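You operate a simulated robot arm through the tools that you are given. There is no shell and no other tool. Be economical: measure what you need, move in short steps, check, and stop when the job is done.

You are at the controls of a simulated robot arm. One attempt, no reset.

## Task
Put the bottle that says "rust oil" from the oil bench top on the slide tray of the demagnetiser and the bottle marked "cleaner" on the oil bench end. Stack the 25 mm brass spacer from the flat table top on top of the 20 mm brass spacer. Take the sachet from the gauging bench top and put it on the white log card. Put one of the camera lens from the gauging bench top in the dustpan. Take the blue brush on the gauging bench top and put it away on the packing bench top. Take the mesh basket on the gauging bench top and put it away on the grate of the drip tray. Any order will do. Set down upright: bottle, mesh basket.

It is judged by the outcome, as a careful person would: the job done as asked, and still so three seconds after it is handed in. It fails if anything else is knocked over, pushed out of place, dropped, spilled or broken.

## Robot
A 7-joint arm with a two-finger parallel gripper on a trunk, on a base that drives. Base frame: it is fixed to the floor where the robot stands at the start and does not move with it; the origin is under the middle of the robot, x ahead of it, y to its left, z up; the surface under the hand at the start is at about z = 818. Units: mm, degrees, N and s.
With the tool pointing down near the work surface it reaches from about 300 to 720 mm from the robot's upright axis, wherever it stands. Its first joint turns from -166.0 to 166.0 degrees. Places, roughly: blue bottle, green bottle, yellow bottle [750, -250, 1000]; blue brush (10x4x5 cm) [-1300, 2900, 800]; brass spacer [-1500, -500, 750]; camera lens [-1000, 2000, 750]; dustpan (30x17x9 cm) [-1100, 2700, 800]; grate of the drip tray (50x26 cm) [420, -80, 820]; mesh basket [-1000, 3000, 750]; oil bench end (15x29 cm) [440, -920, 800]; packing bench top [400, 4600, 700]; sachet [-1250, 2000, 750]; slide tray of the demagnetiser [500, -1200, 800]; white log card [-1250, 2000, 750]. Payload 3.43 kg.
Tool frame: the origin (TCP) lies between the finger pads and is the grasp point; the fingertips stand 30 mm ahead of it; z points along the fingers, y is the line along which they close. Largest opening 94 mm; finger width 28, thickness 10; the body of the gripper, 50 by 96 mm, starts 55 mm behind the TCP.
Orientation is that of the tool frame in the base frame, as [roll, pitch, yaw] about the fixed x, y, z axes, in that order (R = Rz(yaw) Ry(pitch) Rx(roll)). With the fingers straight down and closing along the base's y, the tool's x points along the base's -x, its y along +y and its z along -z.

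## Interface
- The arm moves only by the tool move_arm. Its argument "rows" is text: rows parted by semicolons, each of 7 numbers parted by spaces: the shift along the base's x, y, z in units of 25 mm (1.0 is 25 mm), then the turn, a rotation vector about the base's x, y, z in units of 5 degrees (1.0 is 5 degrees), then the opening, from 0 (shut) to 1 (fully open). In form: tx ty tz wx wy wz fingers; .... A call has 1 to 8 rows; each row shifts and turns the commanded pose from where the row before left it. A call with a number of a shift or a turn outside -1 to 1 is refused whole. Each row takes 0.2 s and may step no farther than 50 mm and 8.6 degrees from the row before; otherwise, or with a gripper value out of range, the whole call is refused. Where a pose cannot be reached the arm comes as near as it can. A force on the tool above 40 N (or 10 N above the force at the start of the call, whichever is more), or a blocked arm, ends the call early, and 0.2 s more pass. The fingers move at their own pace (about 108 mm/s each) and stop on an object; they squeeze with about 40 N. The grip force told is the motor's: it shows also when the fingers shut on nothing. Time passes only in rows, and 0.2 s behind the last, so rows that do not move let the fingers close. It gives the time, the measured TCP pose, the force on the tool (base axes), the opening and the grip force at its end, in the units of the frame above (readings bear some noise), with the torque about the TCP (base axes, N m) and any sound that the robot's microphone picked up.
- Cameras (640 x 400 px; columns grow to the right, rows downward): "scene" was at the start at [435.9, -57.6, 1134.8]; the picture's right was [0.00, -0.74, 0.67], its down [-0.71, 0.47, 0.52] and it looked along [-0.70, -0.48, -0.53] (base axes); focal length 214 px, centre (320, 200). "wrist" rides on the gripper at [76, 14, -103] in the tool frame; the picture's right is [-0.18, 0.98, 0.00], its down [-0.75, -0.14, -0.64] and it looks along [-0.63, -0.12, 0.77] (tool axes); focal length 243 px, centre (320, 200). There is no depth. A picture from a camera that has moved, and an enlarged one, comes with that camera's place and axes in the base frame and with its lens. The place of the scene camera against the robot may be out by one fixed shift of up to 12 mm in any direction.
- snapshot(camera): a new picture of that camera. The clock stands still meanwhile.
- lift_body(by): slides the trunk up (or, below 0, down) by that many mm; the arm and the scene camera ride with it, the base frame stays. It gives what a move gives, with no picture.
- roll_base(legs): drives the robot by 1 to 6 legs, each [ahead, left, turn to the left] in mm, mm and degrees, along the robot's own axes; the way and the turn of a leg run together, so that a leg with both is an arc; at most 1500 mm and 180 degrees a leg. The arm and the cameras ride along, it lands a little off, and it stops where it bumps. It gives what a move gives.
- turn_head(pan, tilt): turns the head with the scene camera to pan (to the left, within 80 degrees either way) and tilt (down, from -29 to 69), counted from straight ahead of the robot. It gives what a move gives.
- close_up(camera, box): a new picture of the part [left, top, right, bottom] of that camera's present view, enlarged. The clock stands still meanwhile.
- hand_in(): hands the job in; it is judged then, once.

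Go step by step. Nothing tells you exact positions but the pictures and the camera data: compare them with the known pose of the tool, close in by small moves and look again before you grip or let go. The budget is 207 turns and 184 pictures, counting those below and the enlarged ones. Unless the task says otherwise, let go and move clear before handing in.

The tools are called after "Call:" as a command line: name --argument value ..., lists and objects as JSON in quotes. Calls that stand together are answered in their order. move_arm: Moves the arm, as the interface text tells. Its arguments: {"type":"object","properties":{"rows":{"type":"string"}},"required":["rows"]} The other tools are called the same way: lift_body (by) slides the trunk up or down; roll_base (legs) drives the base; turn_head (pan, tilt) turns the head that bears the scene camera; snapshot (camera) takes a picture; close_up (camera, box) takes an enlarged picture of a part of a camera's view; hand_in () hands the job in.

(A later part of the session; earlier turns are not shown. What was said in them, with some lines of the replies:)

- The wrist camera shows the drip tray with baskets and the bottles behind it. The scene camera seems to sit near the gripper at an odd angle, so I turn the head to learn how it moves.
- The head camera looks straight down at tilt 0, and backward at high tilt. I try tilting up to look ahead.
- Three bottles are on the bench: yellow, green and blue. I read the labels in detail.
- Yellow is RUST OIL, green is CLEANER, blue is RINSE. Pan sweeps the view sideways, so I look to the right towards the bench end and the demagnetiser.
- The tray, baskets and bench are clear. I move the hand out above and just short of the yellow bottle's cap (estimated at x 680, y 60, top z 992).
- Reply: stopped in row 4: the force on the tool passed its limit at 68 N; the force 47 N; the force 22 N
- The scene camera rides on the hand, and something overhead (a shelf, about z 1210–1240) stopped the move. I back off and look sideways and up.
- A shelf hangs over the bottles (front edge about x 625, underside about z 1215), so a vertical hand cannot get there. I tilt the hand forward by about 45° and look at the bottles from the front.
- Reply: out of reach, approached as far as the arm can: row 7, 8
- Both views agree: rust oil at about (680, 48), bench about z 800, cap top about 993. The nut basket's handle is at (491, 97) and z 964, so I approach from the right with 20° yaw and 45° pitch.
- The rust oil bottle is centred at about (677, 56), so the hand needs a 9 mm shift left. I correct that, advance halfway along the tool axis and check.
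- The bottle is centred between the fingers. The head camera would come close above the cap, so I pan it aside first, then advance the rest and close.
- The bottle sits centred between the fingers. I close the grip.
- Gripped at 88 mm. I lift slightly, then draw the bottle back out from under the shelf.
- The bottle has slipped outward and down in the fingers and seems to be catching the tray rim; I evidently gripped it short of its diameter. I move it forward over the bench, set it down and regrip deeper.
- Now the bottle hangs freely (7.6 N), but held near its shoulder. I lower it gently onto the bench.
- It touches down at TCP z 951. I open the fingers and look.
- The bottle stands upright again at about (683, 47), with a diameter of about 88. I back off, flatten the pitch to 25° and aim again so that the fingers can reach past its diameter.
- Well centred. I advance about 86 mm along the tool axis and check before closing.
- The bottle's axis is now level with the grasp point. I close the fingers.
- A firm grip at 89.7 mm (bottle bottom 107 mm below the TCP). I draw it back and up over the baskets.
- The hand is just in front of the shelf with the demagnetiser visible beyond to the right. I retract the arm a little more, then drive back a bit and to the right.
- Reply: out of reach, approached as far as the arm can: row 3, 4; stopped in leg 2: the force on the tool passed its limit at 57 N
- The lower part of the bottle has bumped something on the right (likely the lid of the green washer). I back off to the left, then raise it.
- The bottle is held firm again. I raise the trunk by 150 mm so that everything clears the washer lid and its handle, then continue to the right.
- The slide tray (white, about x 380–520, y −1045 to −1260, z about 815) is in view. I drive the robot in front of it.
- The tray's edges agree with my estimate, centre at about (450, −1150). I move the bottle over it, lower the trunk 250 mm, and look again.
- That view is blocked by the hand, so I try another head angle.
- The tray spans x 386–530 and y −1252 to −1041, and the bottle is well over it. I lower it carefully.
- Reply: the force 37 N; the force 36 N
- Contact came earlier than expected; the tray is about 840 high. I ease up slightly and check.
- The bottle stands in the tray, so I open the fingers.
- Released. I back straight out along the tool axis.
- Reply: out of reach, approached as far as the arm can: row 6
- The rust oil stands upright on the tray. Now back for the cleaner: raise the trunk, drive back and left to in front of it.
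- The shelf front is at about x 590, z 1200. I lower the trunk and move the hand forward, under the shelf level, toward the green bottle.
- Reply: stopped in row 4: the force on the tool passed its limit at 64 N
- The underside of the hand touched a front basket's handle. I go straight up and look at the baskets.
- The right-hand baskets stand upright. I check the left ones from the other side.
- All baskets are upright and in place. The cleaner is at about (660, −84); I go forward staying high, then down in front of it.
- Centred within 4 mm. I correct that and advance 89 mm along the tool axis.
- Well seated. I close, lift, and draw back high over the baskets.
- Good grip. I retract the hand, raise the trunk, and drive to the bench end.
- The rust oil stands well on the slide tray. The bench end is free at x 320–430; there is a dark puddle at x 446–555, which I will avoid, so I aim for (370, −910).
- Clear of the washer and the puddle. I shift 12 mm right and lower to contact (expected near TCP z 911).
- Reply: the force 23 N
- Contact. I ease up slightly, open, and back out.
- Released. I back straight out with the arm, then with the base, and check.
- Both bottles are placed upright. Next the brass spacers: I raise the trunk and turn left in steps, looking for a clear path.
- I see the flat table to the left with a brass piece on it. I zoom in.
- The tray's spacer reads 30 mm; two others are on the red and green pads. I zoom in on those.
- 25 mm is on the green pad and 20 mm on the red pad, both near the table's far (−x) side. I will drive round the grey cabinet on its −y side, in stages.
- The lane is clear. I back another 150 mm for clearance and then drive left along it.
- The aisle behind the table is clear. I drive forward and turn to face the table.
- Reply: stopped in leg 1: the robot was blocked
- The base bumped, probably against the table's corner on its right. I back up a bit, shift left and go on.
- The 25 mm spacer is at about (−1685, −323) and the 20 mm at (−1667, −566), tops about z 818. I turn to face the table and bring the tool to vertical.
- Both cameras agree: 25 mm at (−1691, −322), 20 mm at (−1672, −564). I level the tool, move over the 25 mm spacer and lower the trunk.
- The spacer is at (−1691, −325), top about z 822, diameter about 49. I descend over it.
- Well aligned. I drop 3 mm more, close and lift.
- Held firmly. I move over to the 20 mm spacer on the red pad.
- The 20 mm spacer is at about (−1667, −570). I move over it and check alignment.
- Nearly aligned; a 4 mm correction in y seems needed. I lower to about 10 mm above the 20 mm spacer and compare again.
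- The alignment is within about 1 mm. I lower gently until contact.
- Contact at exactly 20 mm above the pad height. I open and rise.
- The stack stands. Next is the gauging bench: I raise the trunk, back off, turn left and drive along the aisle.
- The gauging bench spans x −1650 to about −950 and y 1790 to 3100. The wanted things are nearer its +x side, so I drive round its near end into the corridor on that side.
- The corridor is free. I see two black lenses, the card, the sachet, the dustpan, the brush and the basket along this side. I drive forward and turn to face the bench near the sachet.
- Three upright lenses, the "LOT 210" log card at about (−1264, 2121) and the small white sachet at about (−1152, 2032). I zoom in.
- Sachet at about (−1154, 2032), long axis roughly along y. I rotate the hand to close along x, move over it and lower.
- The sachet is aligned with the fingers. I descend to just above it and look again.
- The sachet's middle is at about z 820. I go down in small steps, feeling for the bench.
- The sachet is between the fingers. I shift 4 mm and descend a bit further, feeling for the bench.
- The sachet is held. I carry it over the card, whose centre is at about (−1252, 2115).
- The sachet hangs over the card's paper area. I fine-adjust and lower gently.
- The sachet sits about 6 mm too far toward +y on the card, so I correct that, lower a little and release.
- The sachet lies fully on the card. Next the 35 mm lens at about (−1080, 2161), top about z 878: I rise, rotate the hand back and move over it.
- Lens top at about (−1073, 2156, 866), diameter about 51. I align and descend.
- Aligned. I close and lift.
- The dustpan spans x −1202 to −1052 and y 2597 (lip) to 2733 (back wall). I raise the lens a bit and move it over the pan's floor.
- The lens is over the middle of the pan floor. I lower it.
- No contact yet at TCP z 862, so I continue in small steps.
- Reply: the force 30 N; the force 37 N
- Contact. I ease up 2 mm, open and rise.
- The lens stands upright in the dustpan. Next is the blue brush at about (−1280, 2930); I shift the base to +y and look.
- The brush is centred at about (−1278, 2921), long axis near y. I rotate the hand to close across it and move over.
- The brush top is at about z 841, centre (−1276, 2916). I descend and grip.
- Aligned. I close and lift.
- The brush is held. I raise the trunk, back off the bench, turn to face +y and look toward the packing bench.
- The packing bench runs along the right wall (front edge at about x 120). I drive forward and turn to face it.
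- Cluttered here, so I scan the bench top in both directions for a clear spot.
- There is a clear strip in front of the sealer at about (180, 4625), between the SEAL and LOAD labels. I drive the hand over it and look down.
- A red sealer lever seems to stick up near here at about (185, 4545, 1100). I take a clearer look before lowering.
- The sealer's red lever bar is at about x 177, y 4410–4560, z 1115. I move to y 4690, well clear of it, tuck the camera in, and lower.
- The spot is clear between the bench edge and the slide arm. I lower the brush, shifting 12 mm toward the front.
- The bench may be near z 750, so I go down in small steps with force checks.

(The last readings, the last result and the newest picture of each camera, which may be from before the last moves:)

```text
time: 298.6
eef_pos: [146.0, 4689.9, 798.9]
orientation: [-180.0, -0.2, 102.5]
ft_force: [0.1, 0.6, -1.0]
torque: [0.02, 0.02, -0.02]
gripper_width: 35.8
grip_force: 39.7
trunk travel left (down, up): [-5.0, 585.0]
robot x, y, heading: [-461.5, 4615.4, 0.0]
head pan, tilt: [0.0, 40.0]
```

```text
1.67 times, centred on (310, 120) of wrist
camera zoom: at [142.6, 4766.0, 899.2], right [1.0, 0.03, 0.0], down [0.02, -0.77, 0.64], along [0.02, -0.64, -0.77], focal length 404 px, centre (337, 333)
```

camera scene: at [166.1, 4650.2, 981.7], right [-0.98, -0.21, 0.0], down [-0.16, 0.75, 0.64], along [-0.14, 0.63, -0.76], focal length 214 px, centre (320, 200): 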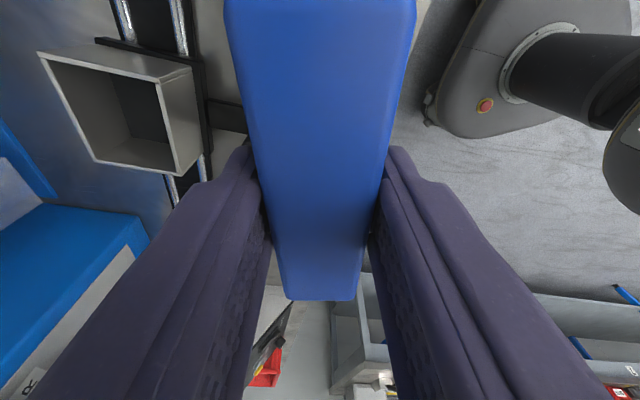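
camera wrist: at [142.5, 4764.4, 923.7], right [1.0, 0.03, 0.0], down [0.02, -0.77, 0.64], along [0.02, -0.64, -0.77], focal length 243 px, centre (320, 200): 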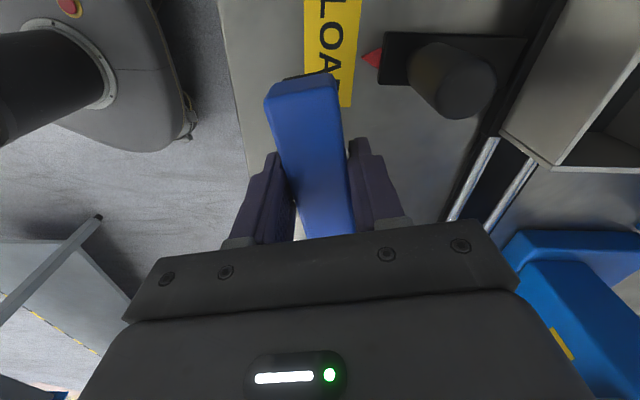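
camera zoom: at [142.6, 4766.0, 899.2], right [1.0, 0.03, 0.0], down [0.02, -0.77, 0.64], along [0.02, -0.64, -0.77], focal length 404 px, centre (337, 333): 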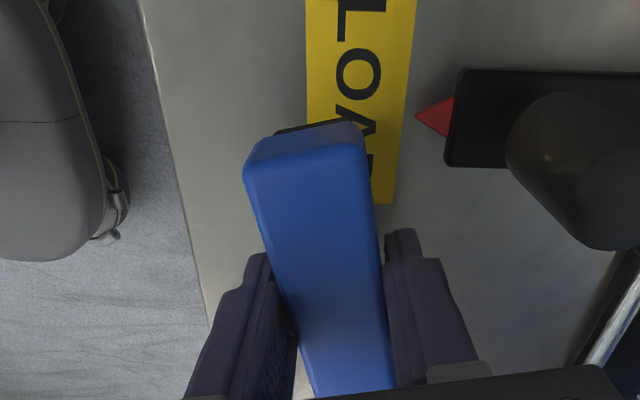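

Still above the bench; I continue.

Call:
move_arm --rows "0 0 -0.25 0 0 0 0.2;0 0 -0.25 0 0 0 0.2;0 0 -0.2 0 0 0 0.2"

Call:
move_arm --rows "0 0 -0.2 0 0 0 0.2;0 0 -0.2 0 0 0 0.2"

Call:
move_arm --rows "0 0 -0.2 0 0 0 0.2;0 0 -0.2 0 0 0 0.2"

```text
time: 299.4
eef_pos: [146.3, 4688.5, 784.8]
orientation: [179.5, -0.1, 102.4]
ft_force: [1.1, -1.9, 26.2]
torque: [0.09, 0.13, -0.03]
gripper_width: 35.7
grip_force: 40.4
trunk travel left (down, up): [-5.0, 585.0]
robot x, y, heading: [-466.4, 4616.2, 0.1]
head pan, tilt: [0.0, 40.0]
```

```text
time: 300.0
eef_pos: [144.4, 4690.6, 771.6]
orientation: [179.9, -0.1, 102.5]
ft_force: [1.5, 0.1, 33.0]
torque: [-0.03, 0.05, 0.0]
gripper_width: 35.7
grip_force: 40.0
trunk travel left (down, up): [-5.0, 585.0]
robot x, y, heading: [-464.3, 4613.2, 0.2]
head pan, tilt: [0.0, 40.0]
```

```text
time: 300.4
eef_pos: [145.0, 4690.7, 769.8]
orientation: [179.7, -0.1, 102.4]
ft_force: [-8.8, -0.6, 19.1]
torque: [-0.18, 0.57, -0.1]
gripper_width: 35.7
grip_force: 39.8
trunk travel left (down, up): [-5.0, 585.0]
robot x, y, heading: [-464.1, 4615.4, 0.3]
head pan, tilt: [0.0, 40.0]
stopped in row 1: the force on the tool passed its limit at 46 N (the readings are from after the stop); the commanded pose is now the measured one
```

It touched down (the fingers slid slightly along the brush). I ease up, open gently and rise.

Call:
move_arm --rows "0 0 0.12 0 0 0 0.2;0 0 0.08 0 0 0 0.2;0 0 0 0 0 0 0.5;0 0 0 0 0 0 0.6;0 0 0.2 0 0 0 0.6"

Call:
move_arm --rows "0 0 0.6 0 0 0 0.6;0 0 1 0 0 0 0.6;0 0 1 0 0 0 0.6;0 0 1 0 0 0 0.6;0 0 1 0 0 0 0.6"

Call:
snapshot --camera "wrist"

```text
time: 301.6
eef_pos: [147.3, 4692.3, 778.3]
orientation: [179.9, -0.1, 102.4]
ft_force: [0.9, 0.4, -0.2]
torque: [0.02, -0.01, -0.02]
gripper_width: 56.6
grip_force: 0.0
trunk travel left (down, up): [-5.0, 585.0]
robot x, y, heading: [-461.5, 4615.6, 0.4]
head pan, tilt: [0.0, 40.0]
```

```text
time: 302.8
eef_pos: [146.6, 4690.3, 893.8]
orientation: [179.9, -0.2, 102.3]
ft_force: [0.1, -0.8, 0.0]
torque: [-0.03, 0.02, 0.01]
gripper_width: 56.5
grip_force: 0.0
trunk travel left (down, up): [-5.0, 585.0]
robot x, y, heading: [-455.6, 4611.2, 0.2]
head pan, tilt: [0.0, 40.0]
```

```text
55 pictures are left
camera wrist: at [144.0, 4766.7, 995.6], right [1.0, 0.03, 0.0], down [0.02, -0.77, 0.64], along [0.02, -0.64, -0.77], focal length 243 px, centre (320, 200)
```

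wrist: 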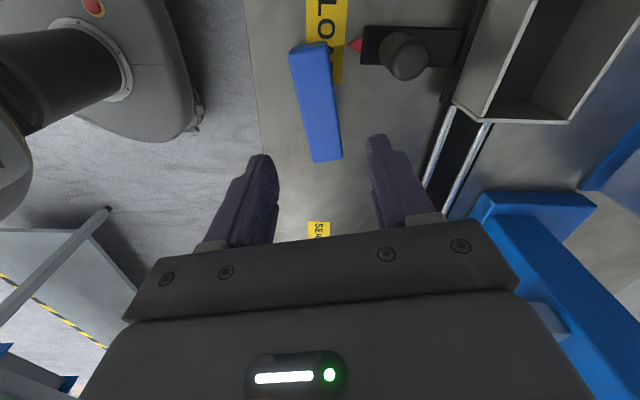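

The brush lies on the packing bench. I retrace upward, back off, and drive back to the gauging bench for the mesh basket.

Call:
lift_body --by 230

Call:
roll_base --legs '[[-220, 0, 0], [0, 0, -90], [0, 130, 0], [1500, 0, 0]]'

Call:
turn_head --pan -60 --tilt 0

Call:
snapshot --camera "scene"

```text
time: 305.2
eef_pos: [148.1, 4690.4, 1123.0]
orientation: [179.9, -0.2, 102.5]
ft_force: [0.6, -0.2, -0.2]
torque: [0.0, 0.0, 0.02]
gripper_width: 56.5
grip_force: 0.0
trunk travel left (down, up): [-235.0, 355.0]
robot x, y, heading: [-461.4, 4612.6, 0.4]
head pan, tilt: [0.0, 40.0]
```

```text
time: 318.6
eef_pos: [-410.6, 2513.1, 1122.1]
orientation: [179.9, -0.2, 13.7]
ft_force: [-0.9, 0.3, -0.6]
torque: [0.05, 0.01, 0.0]
gripper_width: 56.6
grip_force: 0.1
trunk travel left (down, up): [-235.0, 355.0]
robot x, y, heading: [-502.6, 3117.5, -88.3]
head pan, tilt: [0.0, 40.0]
```

```text
time: 319.9
eef_pos: [-411.3, 2512.9, 1123.4]
orientation: [180.0, -0.1, 13.8]
ft_force: [0.3, -0.4, 0.2]
torque: [0.01, 0.01, -0.02]
gripper_width: 56.6
grip_force: 0.0
trunk travel left (down, up): [-235.0, 355.0]
robot x, y, heading: [-504.3, 3118.0, -88.1]
head pan, tilt: [-60.0, 0.0]
```

```text
54 pictures are left
camera scene: at [-539.2, 2568.1, 1212.3], right [-0.12, 0.49, 0.86], down [0.97, 0.24, 0.0], along [-0.2, 0.84, -0.5], focal length 214 px, centre (320, 200)
```

scene: 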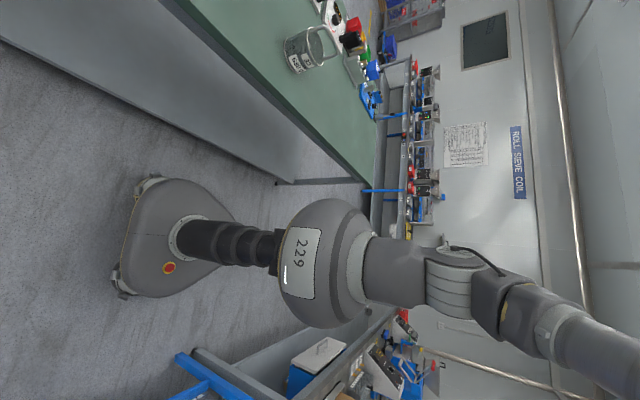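

I turn to face the bench and view the basket from above.

Call:
roll_base --legs '[[0, 0, -91], [0, 80, 0]]'

Call:
turn_head --pan 0 --tilt 25

Call:
snapshot --camera "scene"

Call:
snapshot --camera "wrist"

```text
time: 324.9
eef_pos: [-1114.2, 2975.4, 1122.5]
orientation: [179.9, 0.0, -79.0]
ft_force: [0.0, -0.5, 0.0]
torque: [0.06, -0.03, 0.0]
gripper_width: 56.2
grip_force: 0.0
trunk travel left (down, up): [-235.0, 355.0]
robot x, y, heading: [-504.6, 3033.8, 178.7]
head pan, tilt: [-60.0, 0.0]
```

```text
time: 326.2
eef_pos: [-1114.4, 2976.6, 1123.2]
orientation: [179.9, -0.1, -79.0]
ft_force: [-0.1, -0.7, 0.0]
torque: [0.01, 0.0, -0.02]
gripper_width: 56.4
grip_force: 0.1
trunk travel left (down, up): [-235.0, 355.0]
robot x, y, heading: [-503.9, 3035.3, 178.7]
head pan, tilt: [0.0, 25.0]
```

```text
53 pictures are left
camera scene: at [-1129.8, 3050.1, 1165.4], right [0.98, 0.19, 0.0], down [0.17, -0.89, 0.42], along [0.08, -0.42, -0.91], focal length 214 px, centre (320, 200)
```

scene: 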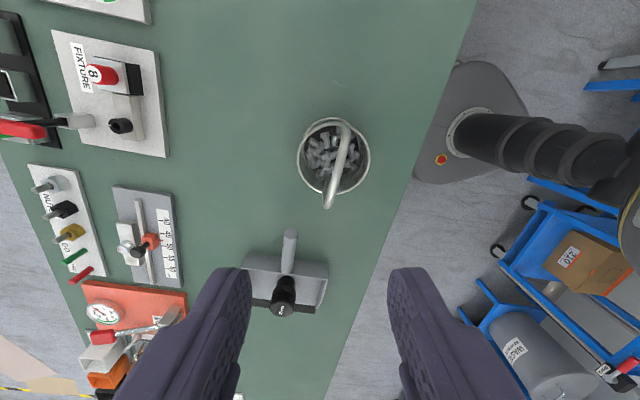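

```text
52 pictures are left
camera wrist: at [-1114.2, 2898.0, 1225.4], right [-1.0, -0.01, 0.0], down [0.0, 0.77, 0.64], along [0.0, 0.64, -0.77], focal length 243 px, centre (320, 200)
```

wrist: 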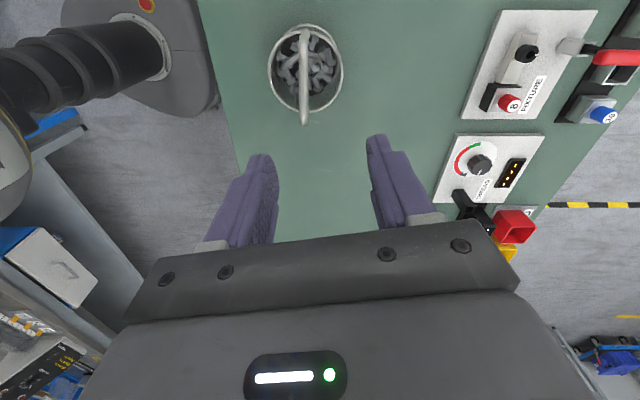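

The basket's handle is an arch along y at x about −1091. I align the hand to close across it and lower to just above it for a closer look.

Call:
move_arm --rows "0.46 0 0 0 0 -1 0.6;0.46 0 0 0 0 -1 0.6;0 0 0 0 0 -0.2 0.6"

Call:
lift_body --by -115

Call:
snapshot --camera "wrist"

Call:
turn_head --pan 0 --tilt 35

Call:
snapshot --camera "scene"

```text
time: 327.0
eef_pos: [-1091.4, 2974.5, 1123.8]
orientation: [179.8, -0.2, -90.2]
ft_force: [-0.3, 0.6, -0.3]
torque: [0.01, 0.03, 0.0]
gripper_width: 56.4
grip_force: 0.0
trunk travel left (down, up): [-235.0, 355.0]
robot x, y, heading: [-500.6, 3038.5, 178.8]
head pan, tilt: [0.0, 25.0]
```

```text
time: 328.4
eef_pos: [-1092.1, 2975.4, 1008.7]
orientation: [-180.0, 0.0, -90.2]
ft_force: [0.3, 0.6, 0.1]
torque: [0.05, 0.01, 0.0]
gripper_width: 56.6
grip_force: 0.1
trunk travel left (down, up): [-120.0, 470.0]
robot x, y, heading: [-505.6, 3037.3, 178.9]
head pan, tilt: [0.0, 25.0]
```

```text
51 pictures are left
camera wrist: at [-1105.8, 2898.9, 1110.1], right [-0.98, 0.19, 0.0], down [0.14, 0.75, 0.64], along [0.12, 0.63, -0.77], focal length 243 px, centre (320, 200)
```

wrist: 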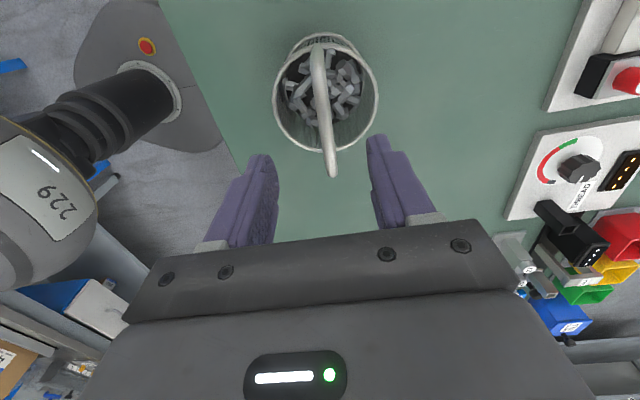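

```text
time: 329.2
eef_pos: [-1091.0, 2975.1, 1008.6]
orientation: [180.0, -0.1, -90.2]
ft_force: [-0.2, 0.3, 0.3]
torque: [0.03, -0.04, 0.01]
gripper_width: 56.2
grip_force: 0.1
trunk travel left (down, up): [-120.0, 470.0]
robot x, y, heading: [-508.0, 3039.2, 178.5]
head pan, tilt: [0.0, 35.0]
```

```text
50 pictures are left
camera scene: at [-1093.5, 3035.3, 1054.0], right [1.0, 0.0, 0.0], down [0.0, -0.82, 0.57], along [0.0, -0.57, -0.82], focal length 214 px, centre (320, 200)
```

scene: 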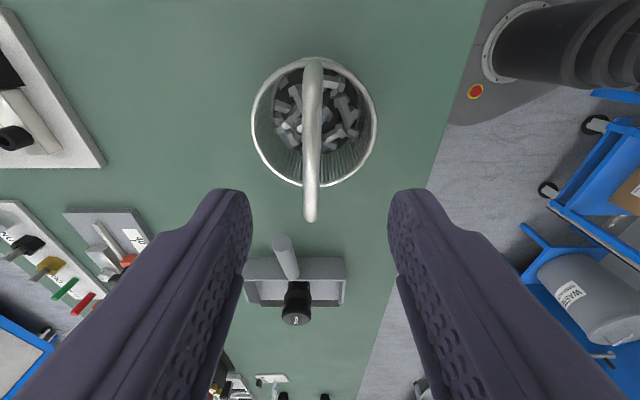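

Bar at x about −1096, y 2923–3029, z about 915–940. I shift over and descend with the fingers open around it.

Call:
move_arm --rows "-0.2 0 -0.6 0 0 0 0.6;0 0 -0.8 0 0 0 0.6;0 0 -0.6 0 0 0 0.6;0 0 -0.4 0 0 0 0.6"

Call:
snapshot --camera "wrist"

Call:
snapshot --camera "scene"

```text
time: 330.2
eef_pos: [-1097.5, 2976.0, 949.5]
orientation: [180.0, -0.1, -90.0]
ft_force: [-0.4, 0.0, -0.8]
torque: [-0.01, 0.03, -0.02]
gripper_width: 56.1
grip_force: 0.1
trunk travel left (down, up): [-120.0, 470.0]
robot x, y, heading: [-504.6, 3037.8, 178.8]
head pan, tilt: [0.0, 35.0]
```

```text
49 pictures are left
camera wrist: at [-1112.1, 2899.0, 1051.0], right [-0.98, 0.19, 0.0], down [0.14, 0.76, 0.64], along [0.12, 0.63, -0.77], focal length 243 px, centre (320, 200)
```

wrist: 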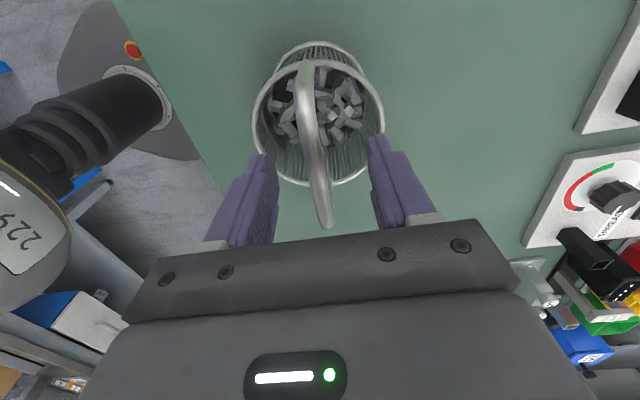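

```text
48 pictures are left
camera scene: at [-1099.7, 3035.2, 995.1], right [1.0, 0.0, 0.0], down [0.0, -0.82, 0.58], along [0.0, -0.58, -0.82], focal length 214 px, centre (320, 200)
```

scene: 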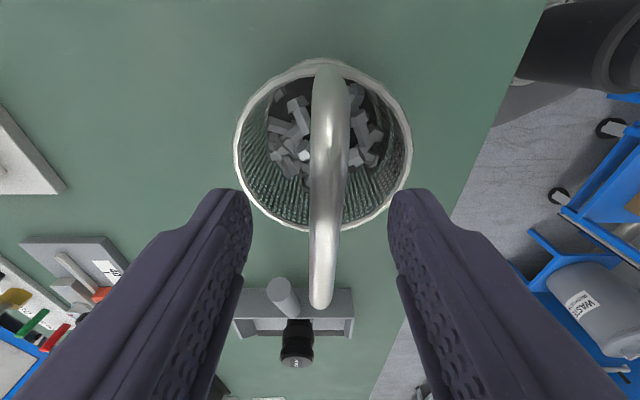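

The bar is centred between the fingers, top at about z 933. I lower 20 mm, shift 5 mm in y, and close on it.

Call:
move_arm --rows "0 -0.2 -0.4 0 0 0 0.5;0 0 -0.4 0 0 0 0.5"

Call:
move_arm --rows "0 0 0 0 0 0 0;0 0 0 0 0 0 0;0 0 0 0 0 0 0"

Call:
snapshot --camera "wrist"

```text
time: 330.8
eef_pos: [-1095.8, 2971.6, 928.9]
orientation: [179.9, 0.0, -90.1]
ft_force: [-0.2, -0.2, 0.7]
torque: [0.02, -0.01, 0.0]
gripper_width: 47.0
grip_force: 0.0
trunk travel left (down, up): [-120.0, 470.0]
robot x, y, heading: [-503.4, 3038.8, 178.7]
head pan, tilt: [0.0, 35.0]
```

```text
time: 331.6
eef_pos: [-1096.7, 2971.9, 928.6]
orientation: [180.0, -0.1, -90.1]
ft_force: [-0.4, 0.4, 0.0]
torque: [0.04, 0.0, -0.07]
gripper_width: 14.1
grip_force: 40.3
trunk travel left (down, up): [-120.0, 470.0]
robot x, y, heading: [-506.5, 3037.1, 178.9]
head pan, tilt: [0.0, 35.0]
```

```text
47 pictures are left
camera wrist: at [-1110.8, 2894.5, 1030.8], right [-0.98, 0.19, 0.0], down [0.14, 0.75, 0.64], along [0.12, 0.63, -0.77], focal length 243 px, centre (320, 200)
```

wrist: 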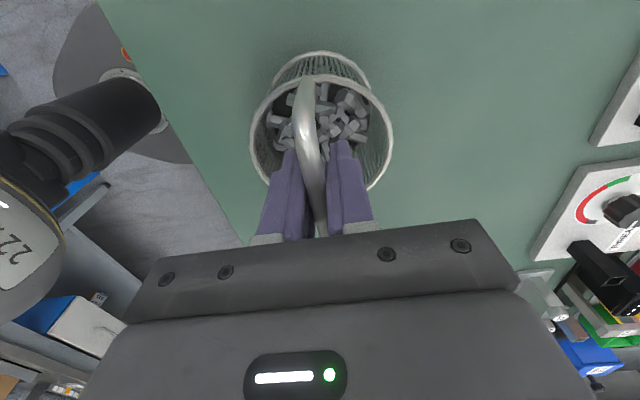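

The handle is gripped (14 mm). I lift slowly and check.

Call:
move_arm --rows "0 0 0.3 0 0 0 0;0 0 0.4 0 0 0 0;0 0 0.5 0 0 0 0;0 0 0.5 0 0 0 0;0 0 0 0 0 0 0"

Call:
snapshot --camera "wrist"

Call:
snapshot --camera "scene"

```text
time: 332.8
eef_pos: [-1095.9, 2971.2, 972.3]
orientation: [179.9, 0.0, -90.1]
ft_force: [0.3, -0.2, -5.8]
torque: [-0.03, 0.01, 0.01]
gripper_width: 14.3
grip_force: 40.2
trunk travel left (down, up): [-120.0, 470.0]
robot x, y, heading: [-505.0, 3040.6, 179.0]
head pan, tilt: [0.0, 35.0]
```

```text
46 pictures are left
camera wrist: at [-1110.8, 2894.6, 1073.9], right [-0.98, 0.19, 0.0], down [0.14, 0.75, 0.64], along [0.12, 0.63, -0.77], focal length 243 px, centre (320, 200)
```

wrist: 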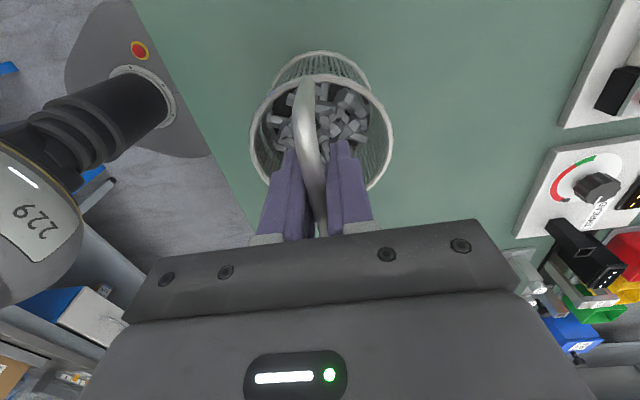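

```text
45 pictures are left
camera scene: at [-1098.5, 3030.9, 1018.2], right [1.0, 0.0, 0.0], down [0.0, -0.82, 0.58], along [0.0, -0.58, -0.82], focal length 214 px, centre (320, 200)
```

scene: 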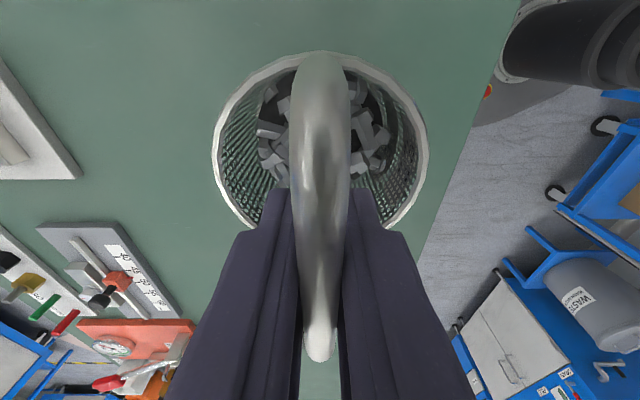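

Held upright. I raise the trunk, back off, and drive down the corridor toward the oil bench.

Call:
lift_body --by 220

Call:
roll_base --legs '[[-80, 0, 0], [0, 0, 90], [1500, 0, 0]]'

Call:
snapshot --camera "wrist"

Call:
turn_head --pan -75 --tilt 0

Call:
snapshot --camera "scene"

```text
time: 335.1
eef_pos: [-1097.9, 2970.6, 1192.1]
orientation: [179.9, -0.1, -90.1]
ft_force: [0.0, -0.3, -6.2]
torque: [0.0, -0.02, 0.02]
gripper_width: 13.9
grip_force: 40.6
trunk travel left (down, up): [-340.0, 250.0]
robot x, y, heading: [-507.9, 3037.1, 178.5]
head pan, tilt: [0.0, 35.0]
```

```text
time: 347.1
eef_pos: [-326.5, 956.9, 1190.9]
orientation: [179.8, -0.1, 0.6]
ft_force: [0.4, 0.4, -6.8]
torque: [0.02, -0.06, 0.01]
gripper_width: 14.1
grip_force: 39.9
trunk travel left (down, up): [-340.0, 250.0]
robot x, y, heading: [-402.0, 1549.3, -90.6]
head pan, tilt: [0.0, 35.0]
```

```text
44 pictures are left
camera wrist: at [-251.3, 943.4, 1293.6], right [-0.17, -0.98, 0.0], down [-0.76, 0.13, 0.64], along [-0.63, 0.11, -0.77], focal length 243 px, centre (320, 200)
```

wrist: 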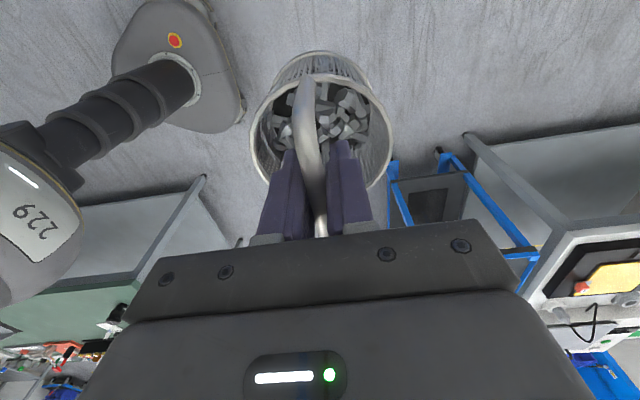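

```text
time: 348.6
eef_pos: [-327.6, 957.1, 1191.8]
orientation: [179.9, 0.0, 0.5]
ft_force: [0.2, -0.2, -6.0]
torque: [-0.04, -0.03, -0.02]
gripper_width: 13.7
grip_force: 39.8
trunk travel left (down, up): [-340.0, 250.0]
robot x, y, heading: [-403.4, 1549.6, -90.6]
head pan, tilt: [-75.0, 0.0]
```

```text
43 pictures are left
camera scene: at [-440.5, 1049.2, 1302.3], right [0.0, 0.26, 0.97], down [1.0, 0.01, 0.0], along [-0.01, 0.97, -0.26], focal length 214 px, centre (320, 200)
```

scene: 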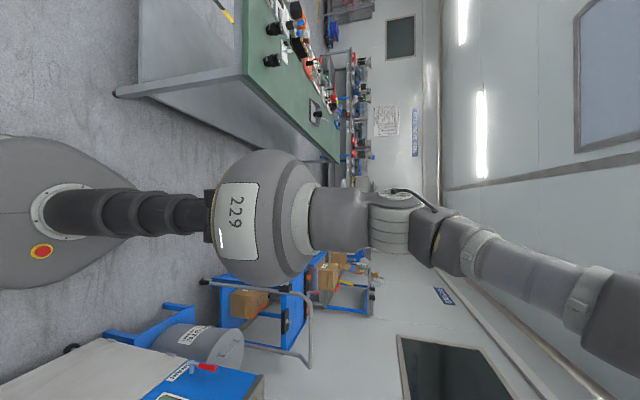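

The basket hangs steady. I continue to in front of the oil bench and turn to face it.

Call:
roll_base --legs '[[1500, 0, 0], [170, 0, 0], [0, 0, 90.6]]'

Call:
turn_head --pan 60 --tilt 20

Call:
snapshot --camera "scene"

Call:
snapshot --camera "wrist"

```text
time: 360.8
eef_pos: [154.7, -93.1, 1192.5]
orientation: [179.9, -0.1, 87.1]
ft_force: [-0.2, -0.6, -5.6]
torque: [0.05, -0.03, 0.02]
gripper_width: 14.0
grip_force: 40.6
trunk travel left (down, up): [-340.0, 250.0]
robot x, y, heading: [-442.9, -130.0, -4.2]
head pan, tilt: [-75.0, 0.0]
```

```text
time: 363.0
eef_pos: [156.8, -92.5, 1191.4]
orientation: [180.0, 0.0, 87.0]
ft_force: [-0.3, -0.2, -6.8]
torque: [0.04, 0.0, -0.01]
gripper_width: 13.9
grip_force: 40.0
trunk travel left (down, up): [-340.0, 250.0]
robot x, y, heading: [-439.6, -129.3, -4.3]
head pan, tilt: [60.0, 20.0]
```

```text
42 pictures are left
camera scene: at [229.7, -169.8, 1279.4], right [-0.5, 0.03, -0.87], down [-0.25, 0.95, 0.17], along [0.83, 0.3, -0.47], focal length 214 px, centre (320, 200)
```

scene: 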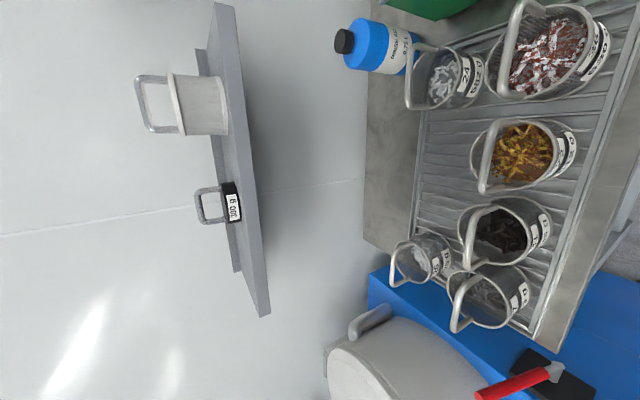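

```text
41 pictures are left
camera wrist: at [173.4, -19.1, 1293.6], right [0.97, -0.23, 0.0], down [-0.18, -0.75, 0.64], along [-0.15, -0.62, -0.77], focal length 243 px, centre (320, 200)
```

wrist: 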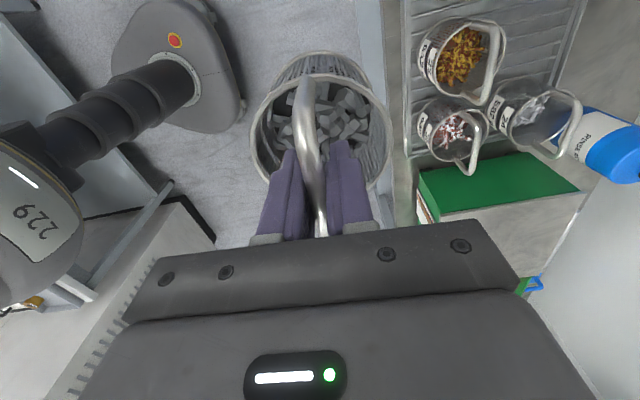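

The free patch on the grate is at about (492, −80). I straighten up, tuck the head camera away from the shelf, and drive the basket in over the front row.

Call:
turn_head --pan -60 --tilt 30

Call:
roll_base --legs '[[0, 0, 4.2], [0, -30, 0], [290, 0, 0]]'

Call:
snapshot --camera "wrist"

Call:
snapshot --camera "scene"

```text
time: 365.0
eef_pos: [155.0, -93.1, 1191.4]
orientation: [179.9, -0.1, 86.9]
ft_force: [-0.1, 0.7, -6.1]
torque: [0.02, -0.01, 0.04]
gripper_width: 13.9
grip_force: 40.6
trunk travel left (down, up): [-340.0, 250.0]
robot x, y, heading: [-435.9, -128.0, -4.0]
head pan, tilt: [-60.0, 30.0]
```

```text
time: 367.9
eef_pos: [440.5, -69.0, 1190.1]
orientation: [-179.9, -0.1, 91.9]
ft_force: [0.4, 0.3, -6.3]
torque: [0.03, 0.02, 0.02]
gripper_width: 13.9
grip_force: 40.6
trunk travel left (down, up): [-340.0, 250.0]
robot x, y, heading: [-147.2, -153.7, 0.9]
head pan, tilt: [-60.0, 30.0]
```

```text
40 pictures are left
camera wrist: at [451.3, 7.3, 1293.0], right [0.99, -0.15, 0.0], down [-0.11, -0.76, 0.64], along [-0.1, -0.63, -0.77], focal length 243 px, centre (320, 200)
```

wrist: 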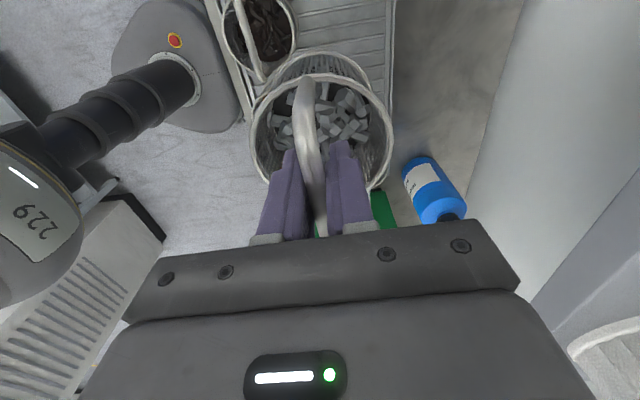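

```text
39 pictures are left
camera scene: at [361.7, -127.3, 1280.0], right [-0.5, -0.02, 0.87], down [0.4, 0.88, 0.25], along [-0.77, 0.47, -0.43], focal length 214 px, centre (320, 200)
```

scene: 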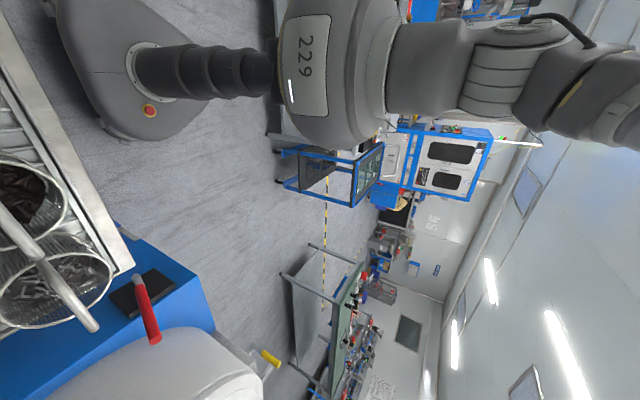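

I lower 50 mm, advance the last 52 mm slowly, and then look down.

Call:
lift_body --by -50

Call:
move_arm --rows "0.5 -0.1 0 0 0 0 0;0.5 -0.1 0 0 0 0 0;0.5 -0.1 0 0 0 0 0;0.5 -0.1 0 0 0 0 0"

Call:
turn_head --pan 0 --tilt 15

Call:
snapshot --camera "scene"

Call:
snapshot --camera "wrist"

```text
time: 368.8
eef_pos: [438.6, -67.5, 1142.0]
orientation: [179.9, -0.1, 92.1]
ft_force: [-0.5, -0.5, -6.6]
torque: [0.01, 0.02, -0.02]
gripper_width: 14.2
grip_force: 39.8
trunk travel left (down, up): [-290.0, 300.0]
robot x, y, heading: [-149.5, -157.3, 1.1]
head pan, tilt: [-60.0, 30.0]
```

```text
time: 369.8
eef_pos: [488.9, -78.9, 1141.2]
orientation: [179.9, -0.2, 92.1]
ft_force: [0.1, -0.3, -5.8]
torque: [0.01, -0.01, -0.02]
gripper_width: 14.1
grip_force: 39.9
trunk travel left (down, up): [-290.0, 300.0]
robot x, y, heading: [-152.7, -155.9, 0.7]
head pan, tilt: [-60.0, 30.0]
```

```text
time: 371.1
eef_pos: [487.9, -78.4, 1141.7]
orientation: [180.0, -0.1, 92.0]
ft_force: [-0.7, 0.1, -6.5]
torque: [0.03, 0.01, 0.03]
gripper_width: 13.7
grip_force: 39.6
trunk travel left (down, up): [-290.0, 300.0]
robot x, y, heading: [-148.6, -155.8, 1.1]
head pan, tilt: [0.0, 15.0]
```

```text
38 pictures are left
camera scene: at [489.0, -159.3, 1181.9], right [-1.0, -0.04, 0.0], down [-0.03, 0.96, 0.26], along [-0.01, 0.26, -0.97], focal length 214 px, centre (320, 200)
```

scene: 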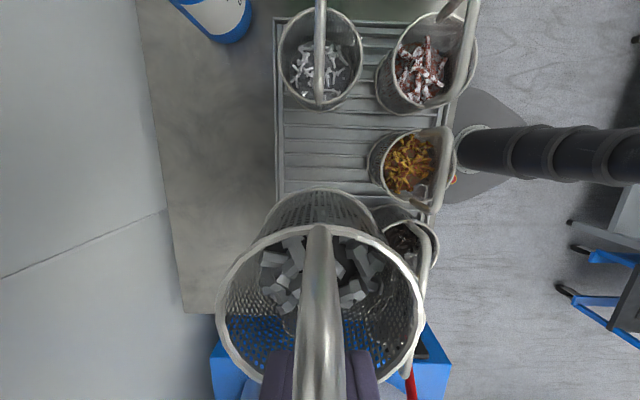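

```text
37 pictures are left
camera wrist: at [499.5, -3.4, 1243.1], right [0.99, -0.15, 0.0], down [-0.11, -0.76, 0.64], along [-0.09, -0.63, -0.77], focal length 243 px, centre (320, 200)
```

wrist: 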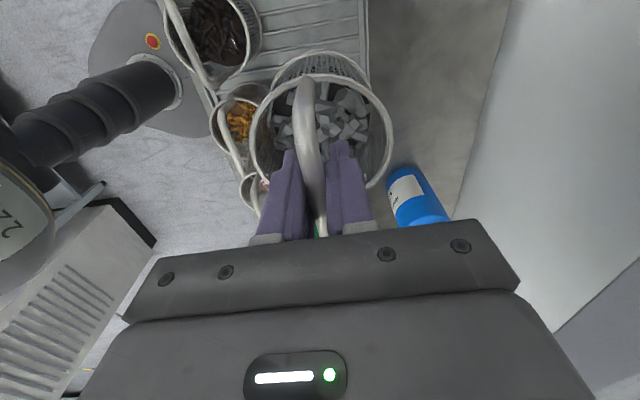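

The drop spot is clear on all sides. I lower the trunk 140 mm and check the gaps.

Call:
lift_body --by -140

Call:
snapshot --camera "scene"

Call:
snapshot --camera "wrist"

```text
time: 372.8
eef_pos: [488.5, -79.6, 1001.8]
orientation: [179.9, -0.1, 92.0]
ft_force: [-0.5, -0.2, -5.6]
torque: [0.05, -0.02, 0.02]
gripper_width: 14.1
grip_force: 40.1
trunk travel left (down, up): [-150.0, 440.0]
robot x, y, heading: [-150.6, -155.7, 0.8]
head pan, tilt: [0.0, 15.0]
```

```text
36 pictures are left
camera scene: at [489.0, -159.4, 1042.2], right [-1.0, -0.04, 0.0], down [-0.03, 0.96, 0.26], along [-0.01, 0.26, -0.97], focal length 214 px, centre (320, 200)
```

scene: 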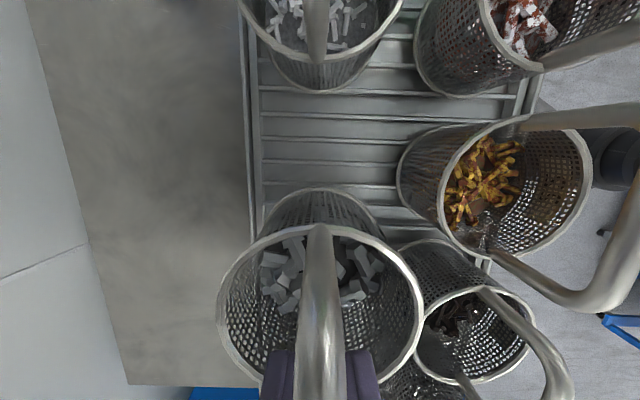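

```text
35 pictures are left
camera wrist: at [499.4, -3.5, 1103.4], right [0.99, -0.15, 0.0], down [-0.12, -0.76, 0.64], along [-0.09, -0.63, -0.77], focal length 243 px, centre (320, 200)
```

wrist: 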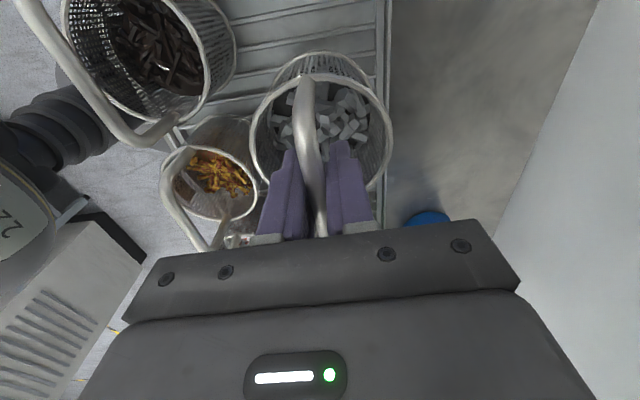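

Gaps are adequate (about 25 mm to the front baskets, 14 mm to the tray rim). I lower gently to the grate.

Call:
move_arm --rows "0 0 -0.5 0 0 0 0;0 0 -0.5 0 0 0 0;0 0 -0.3 0 0 0 0"

Call:
move_arm --rows "0 0 -0.2 0 0 0 0;0 0 -0.15 0 0 0 0"

```text
time: 373.6
eef_pos: [488.4, -79.4, 968.9]
orientation: [179.9, -0.1, 92.0]
ft_force: [0.1, 0.4, -6.5]
torque: [0.02, 0.0, -0.04]
gripper_width: 14.0
grip_force: 40.0
trunk travel left (down, up): [-150.0, 440.0]
robot x, y, heading: [-148.9, -155.9, 0.8]
head pan, tilt: [0.0, 15.0]
```

```text
time: 374.2
eef_pos: [488.8, -78.5, 960.1]
orientation: [180.0, -0.1, 92.0]
ft_force: [0.3, 0.2, -6.2]
torque: [0.03, 0.01, -0.01]
gripper_width: 13.9
grip_force: 39.6
trunk travel left (down, up): [-150.0, 440.0]
robot x, y, heading: [-145.1, -158.0, 0.8]
head pan, tilt: [0.0, 15.0]
```

Call:
move_arm --rows "0 0 -0.1 0 0 0 0;0 0 -0.1 0 0 0 0"

```text
time: 374.8
eef_pos: [489.1, -79.0, 955.2]
orientation: [179.8, -0.1, 92.0]
ft_force: [-0.6, -0.5, -6.5]
torque: [0.04, -0.01, 0.0]
gripper_width: 14.1
grip_force: 39.6
trunk travel left (down, up): [-150.0, 440.0]
robot x, y, heading: [-151.0, -159.4, 0.8]
head pan, tilt: [0.0, 15.0]
```

The basket still hangs free at TCP z 955; I continue in small steps.

Call:
move_arm --rows "0 0 -0.1 0 0 0 0;0 0 -0.06 0 0 0 0"

```text
time: 375.4
eef_pos: [489.1, -78.0, 951.2]
orientation: [179.9, -0.1, 92.1]
ft_force: [-0.1, -1.0, -5.8]
torque: [0.04, 0.0, -0.02]
gripper_width: 14.2
grip_force: 40.2
trunk travel left (down, up): [-150.0, 440.0]
robot x, y, heading: [-153.0, -154.7, 1.1]
head pan, tilt: [0.0, 15.0]
```

Call:
move_arm --rows "0 0 -0.08 0 0 0 0;0 0 -0.08 0 0 0 0"

```text
time: 376.0
eef_pos: [489.0, -79.0, 947.3]
orientation: [179.8, -0.1, 92.1]
ft_force: [1.1, -0.2, -0.2]
torque: [-0.19, 0.06, 0.04]
gripper_width: 14.2
grip_force: 39.8
trunk travel left (down, up): [-150.0, 440.0]
robot x, y, heading: [-151.0, -156.8, 0.8]
head pan, tilt: [0.0, 15.0]
```

The weight is now borne by the grate. I open the fingers and rise straight up.

Call:
move_arm --rows "0 0 -0.03 0 0 0 0;0 0 0 0 0 0 0.2;0 0 0 0 0 0 0.45;0 0 0 0 0 0 0.45"

Call:
move_arm --rows "0 0 0.3 0 0 0 0.45;0 0 0.8 0 0 0 0.45;0 0 1 0 0 0 0.45;0 0 1 0 0 0 0.45;0 0 1 0 0 0 0.45"

Call:
snapshot --camera "scene"

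Call:
snapshot --camera "wrist"

```text
time: 377.0
eef_pos: [488.1, -77.3, 946.0]
orientation: [179.8, 0.0, 91.9]
ft_force: [1.2, -0.4, -0.8]
torque: [0.0, -0.01, 0.0]
gripper_width: 42.2
grip_force: 0.0
trunk travel left (down, up): [-150.0, 440.0]
robot x, y, heading: [-150.0, -158.0, 0.8]
head pan, tilt: [0.0, 15.0]
```

```text
time: 378.2
eef_pos: [490.9, -77.7, 1048.9]
orientation: [179.9, -0.2, 92.0]
ft_force: [-0.8, 0.8, -0.2]
torque: [0.02, 0.0, -0.01]
gripper_width: 42.4
grip_force: 0.0
trunk travel left (down, up): [-150.0, 440.0]
robot x, y, heading: [-150.3, -155.3, 0.9]
head pan, tilt: [0.0, 15.0]
```

```text
34 pictures are left
camera scene: at [490.6, -158.5, 1089.8], right [-1.0, -0.04, 0.0], down [-0.03, 0.96, 0.26], along [-0.01, 0.26, -0.97], focal length 214 px, centre (320, 200)
```

scene: 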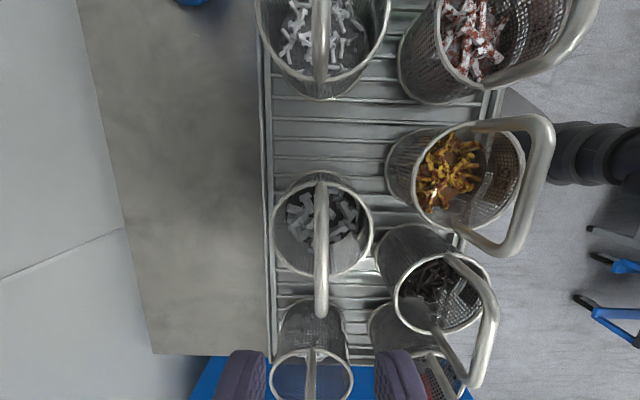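

```text
33 pictures are left
camera wrist: at [501.0, -2.6, 1151.0], right [0.99, -0.15, 0.0], down [-0.12, -0.76, 0.64], along [-0.09, -0.63, -0.77], focal length 243 px, centre (320, 200)
```

wrist: 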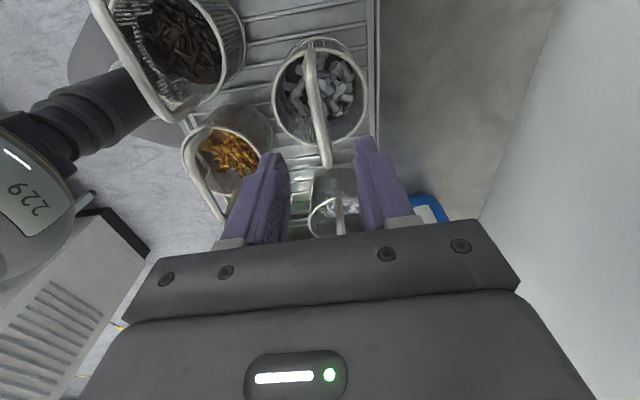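

The basket stands upright on the grate, clear of the others. I raise the trunk and back away.

Call:
lift_body --by 80

Call:
roll_base --legs '[[-300, 0, 0]]'

Call:
turn_head --pan 60 --tilt 20

Call:
snapshot --camera "scene"

```text
time: 379.3
eef_pos: [490.2, -76.6, 1128.4]
orientation: [179.9, -0.1, 92.0]
ft_force: [0.5, -0.3, -0.2]
torque: [0.01, 0.0, 0.01]
gripper_width: 42.4
grip_force: 0.2
trunk travel left (down, up): [-230.0, 360.0]
robot x, y, heading: [-144.9, -156.5, 0.9]
head pan, tilt: [0.0, 15.0]
```

```text
time: 381.4
eef_pos: [199.0, -87.4, 1129.4]
orientation: [179.9, -0.1, 91.7]
ft_force: [-0.1, 0.2, -0.3]
torque: [-0.02, -0.02, 0.0]
gripper_width: 42.4
grip_force: 0.1
trunk travel left (down, up): [-230.0, 360.0]
robot x, y, heading: [-440.2, -158.4, 0.4]
head pan, tilt: [0.0, 15.0]
```

```text
time: 382.6
eef_pos: [199.1, -86.9, 1129.1]
orientation: [179.9, -0.1, 91.7]
ft_force: [0.3, 0.9, -0.1]
torque: [0.01, 0.01, 0.01]
gripper_width: 41.9
grip_force: 0.1
trunk travel left (down, up): [-230.0, 360.0]
robot x, y, heading: [-441.3, -160.1, 0.7]
head pan, tilt: [60.0, 20.0]
```

```text
32 pictures are left
camera scene: at [279.5, -155.9, 1216.7], right [-0.5, -0.01, -0.87], down [-0.32, 0.93, 0.17], along [0.8, 0.37, -0.47], focal length 214 px, centre (320, 200)
```

scene: 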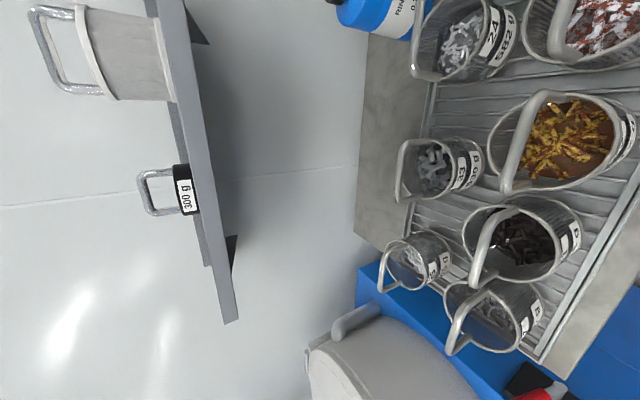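

All items are in their places and upright, and the hand is clear, so I hand the job in.

Call:
hand_in

```text
The job is handed in.
```

I completed every placement and handed the job in; no verdict came back. I saw each item standing or lying in place after I let go of it.

- **Rust oil:** upright on the slide tray of the demagnetiser. On the first grip the bottle slipped and caught the drip tray rim, so I set it down and regripped it. On the way it bumped something beside the washer, most likely its lid. I saw nothing moved.
- **Cleaner:** upright on the oil bench end, away from the dark puddle there. On the way to this bottle the hand touched a front basket's handle. That basket stayed upright but may have shifted about 1 cm.
- **Spacers:** the 25 mm brass spacer is on top of the 20 mm one, on the red SCRAP pad.
- **Sachet:** on the white log card.
- **Lens:** the 35 mm one stands in the dustpan.
- **Blue brush:** on the packing bench top, just overlapping the LOAD label.
- **Mesh basket:** upright on the grate of the drip tray.
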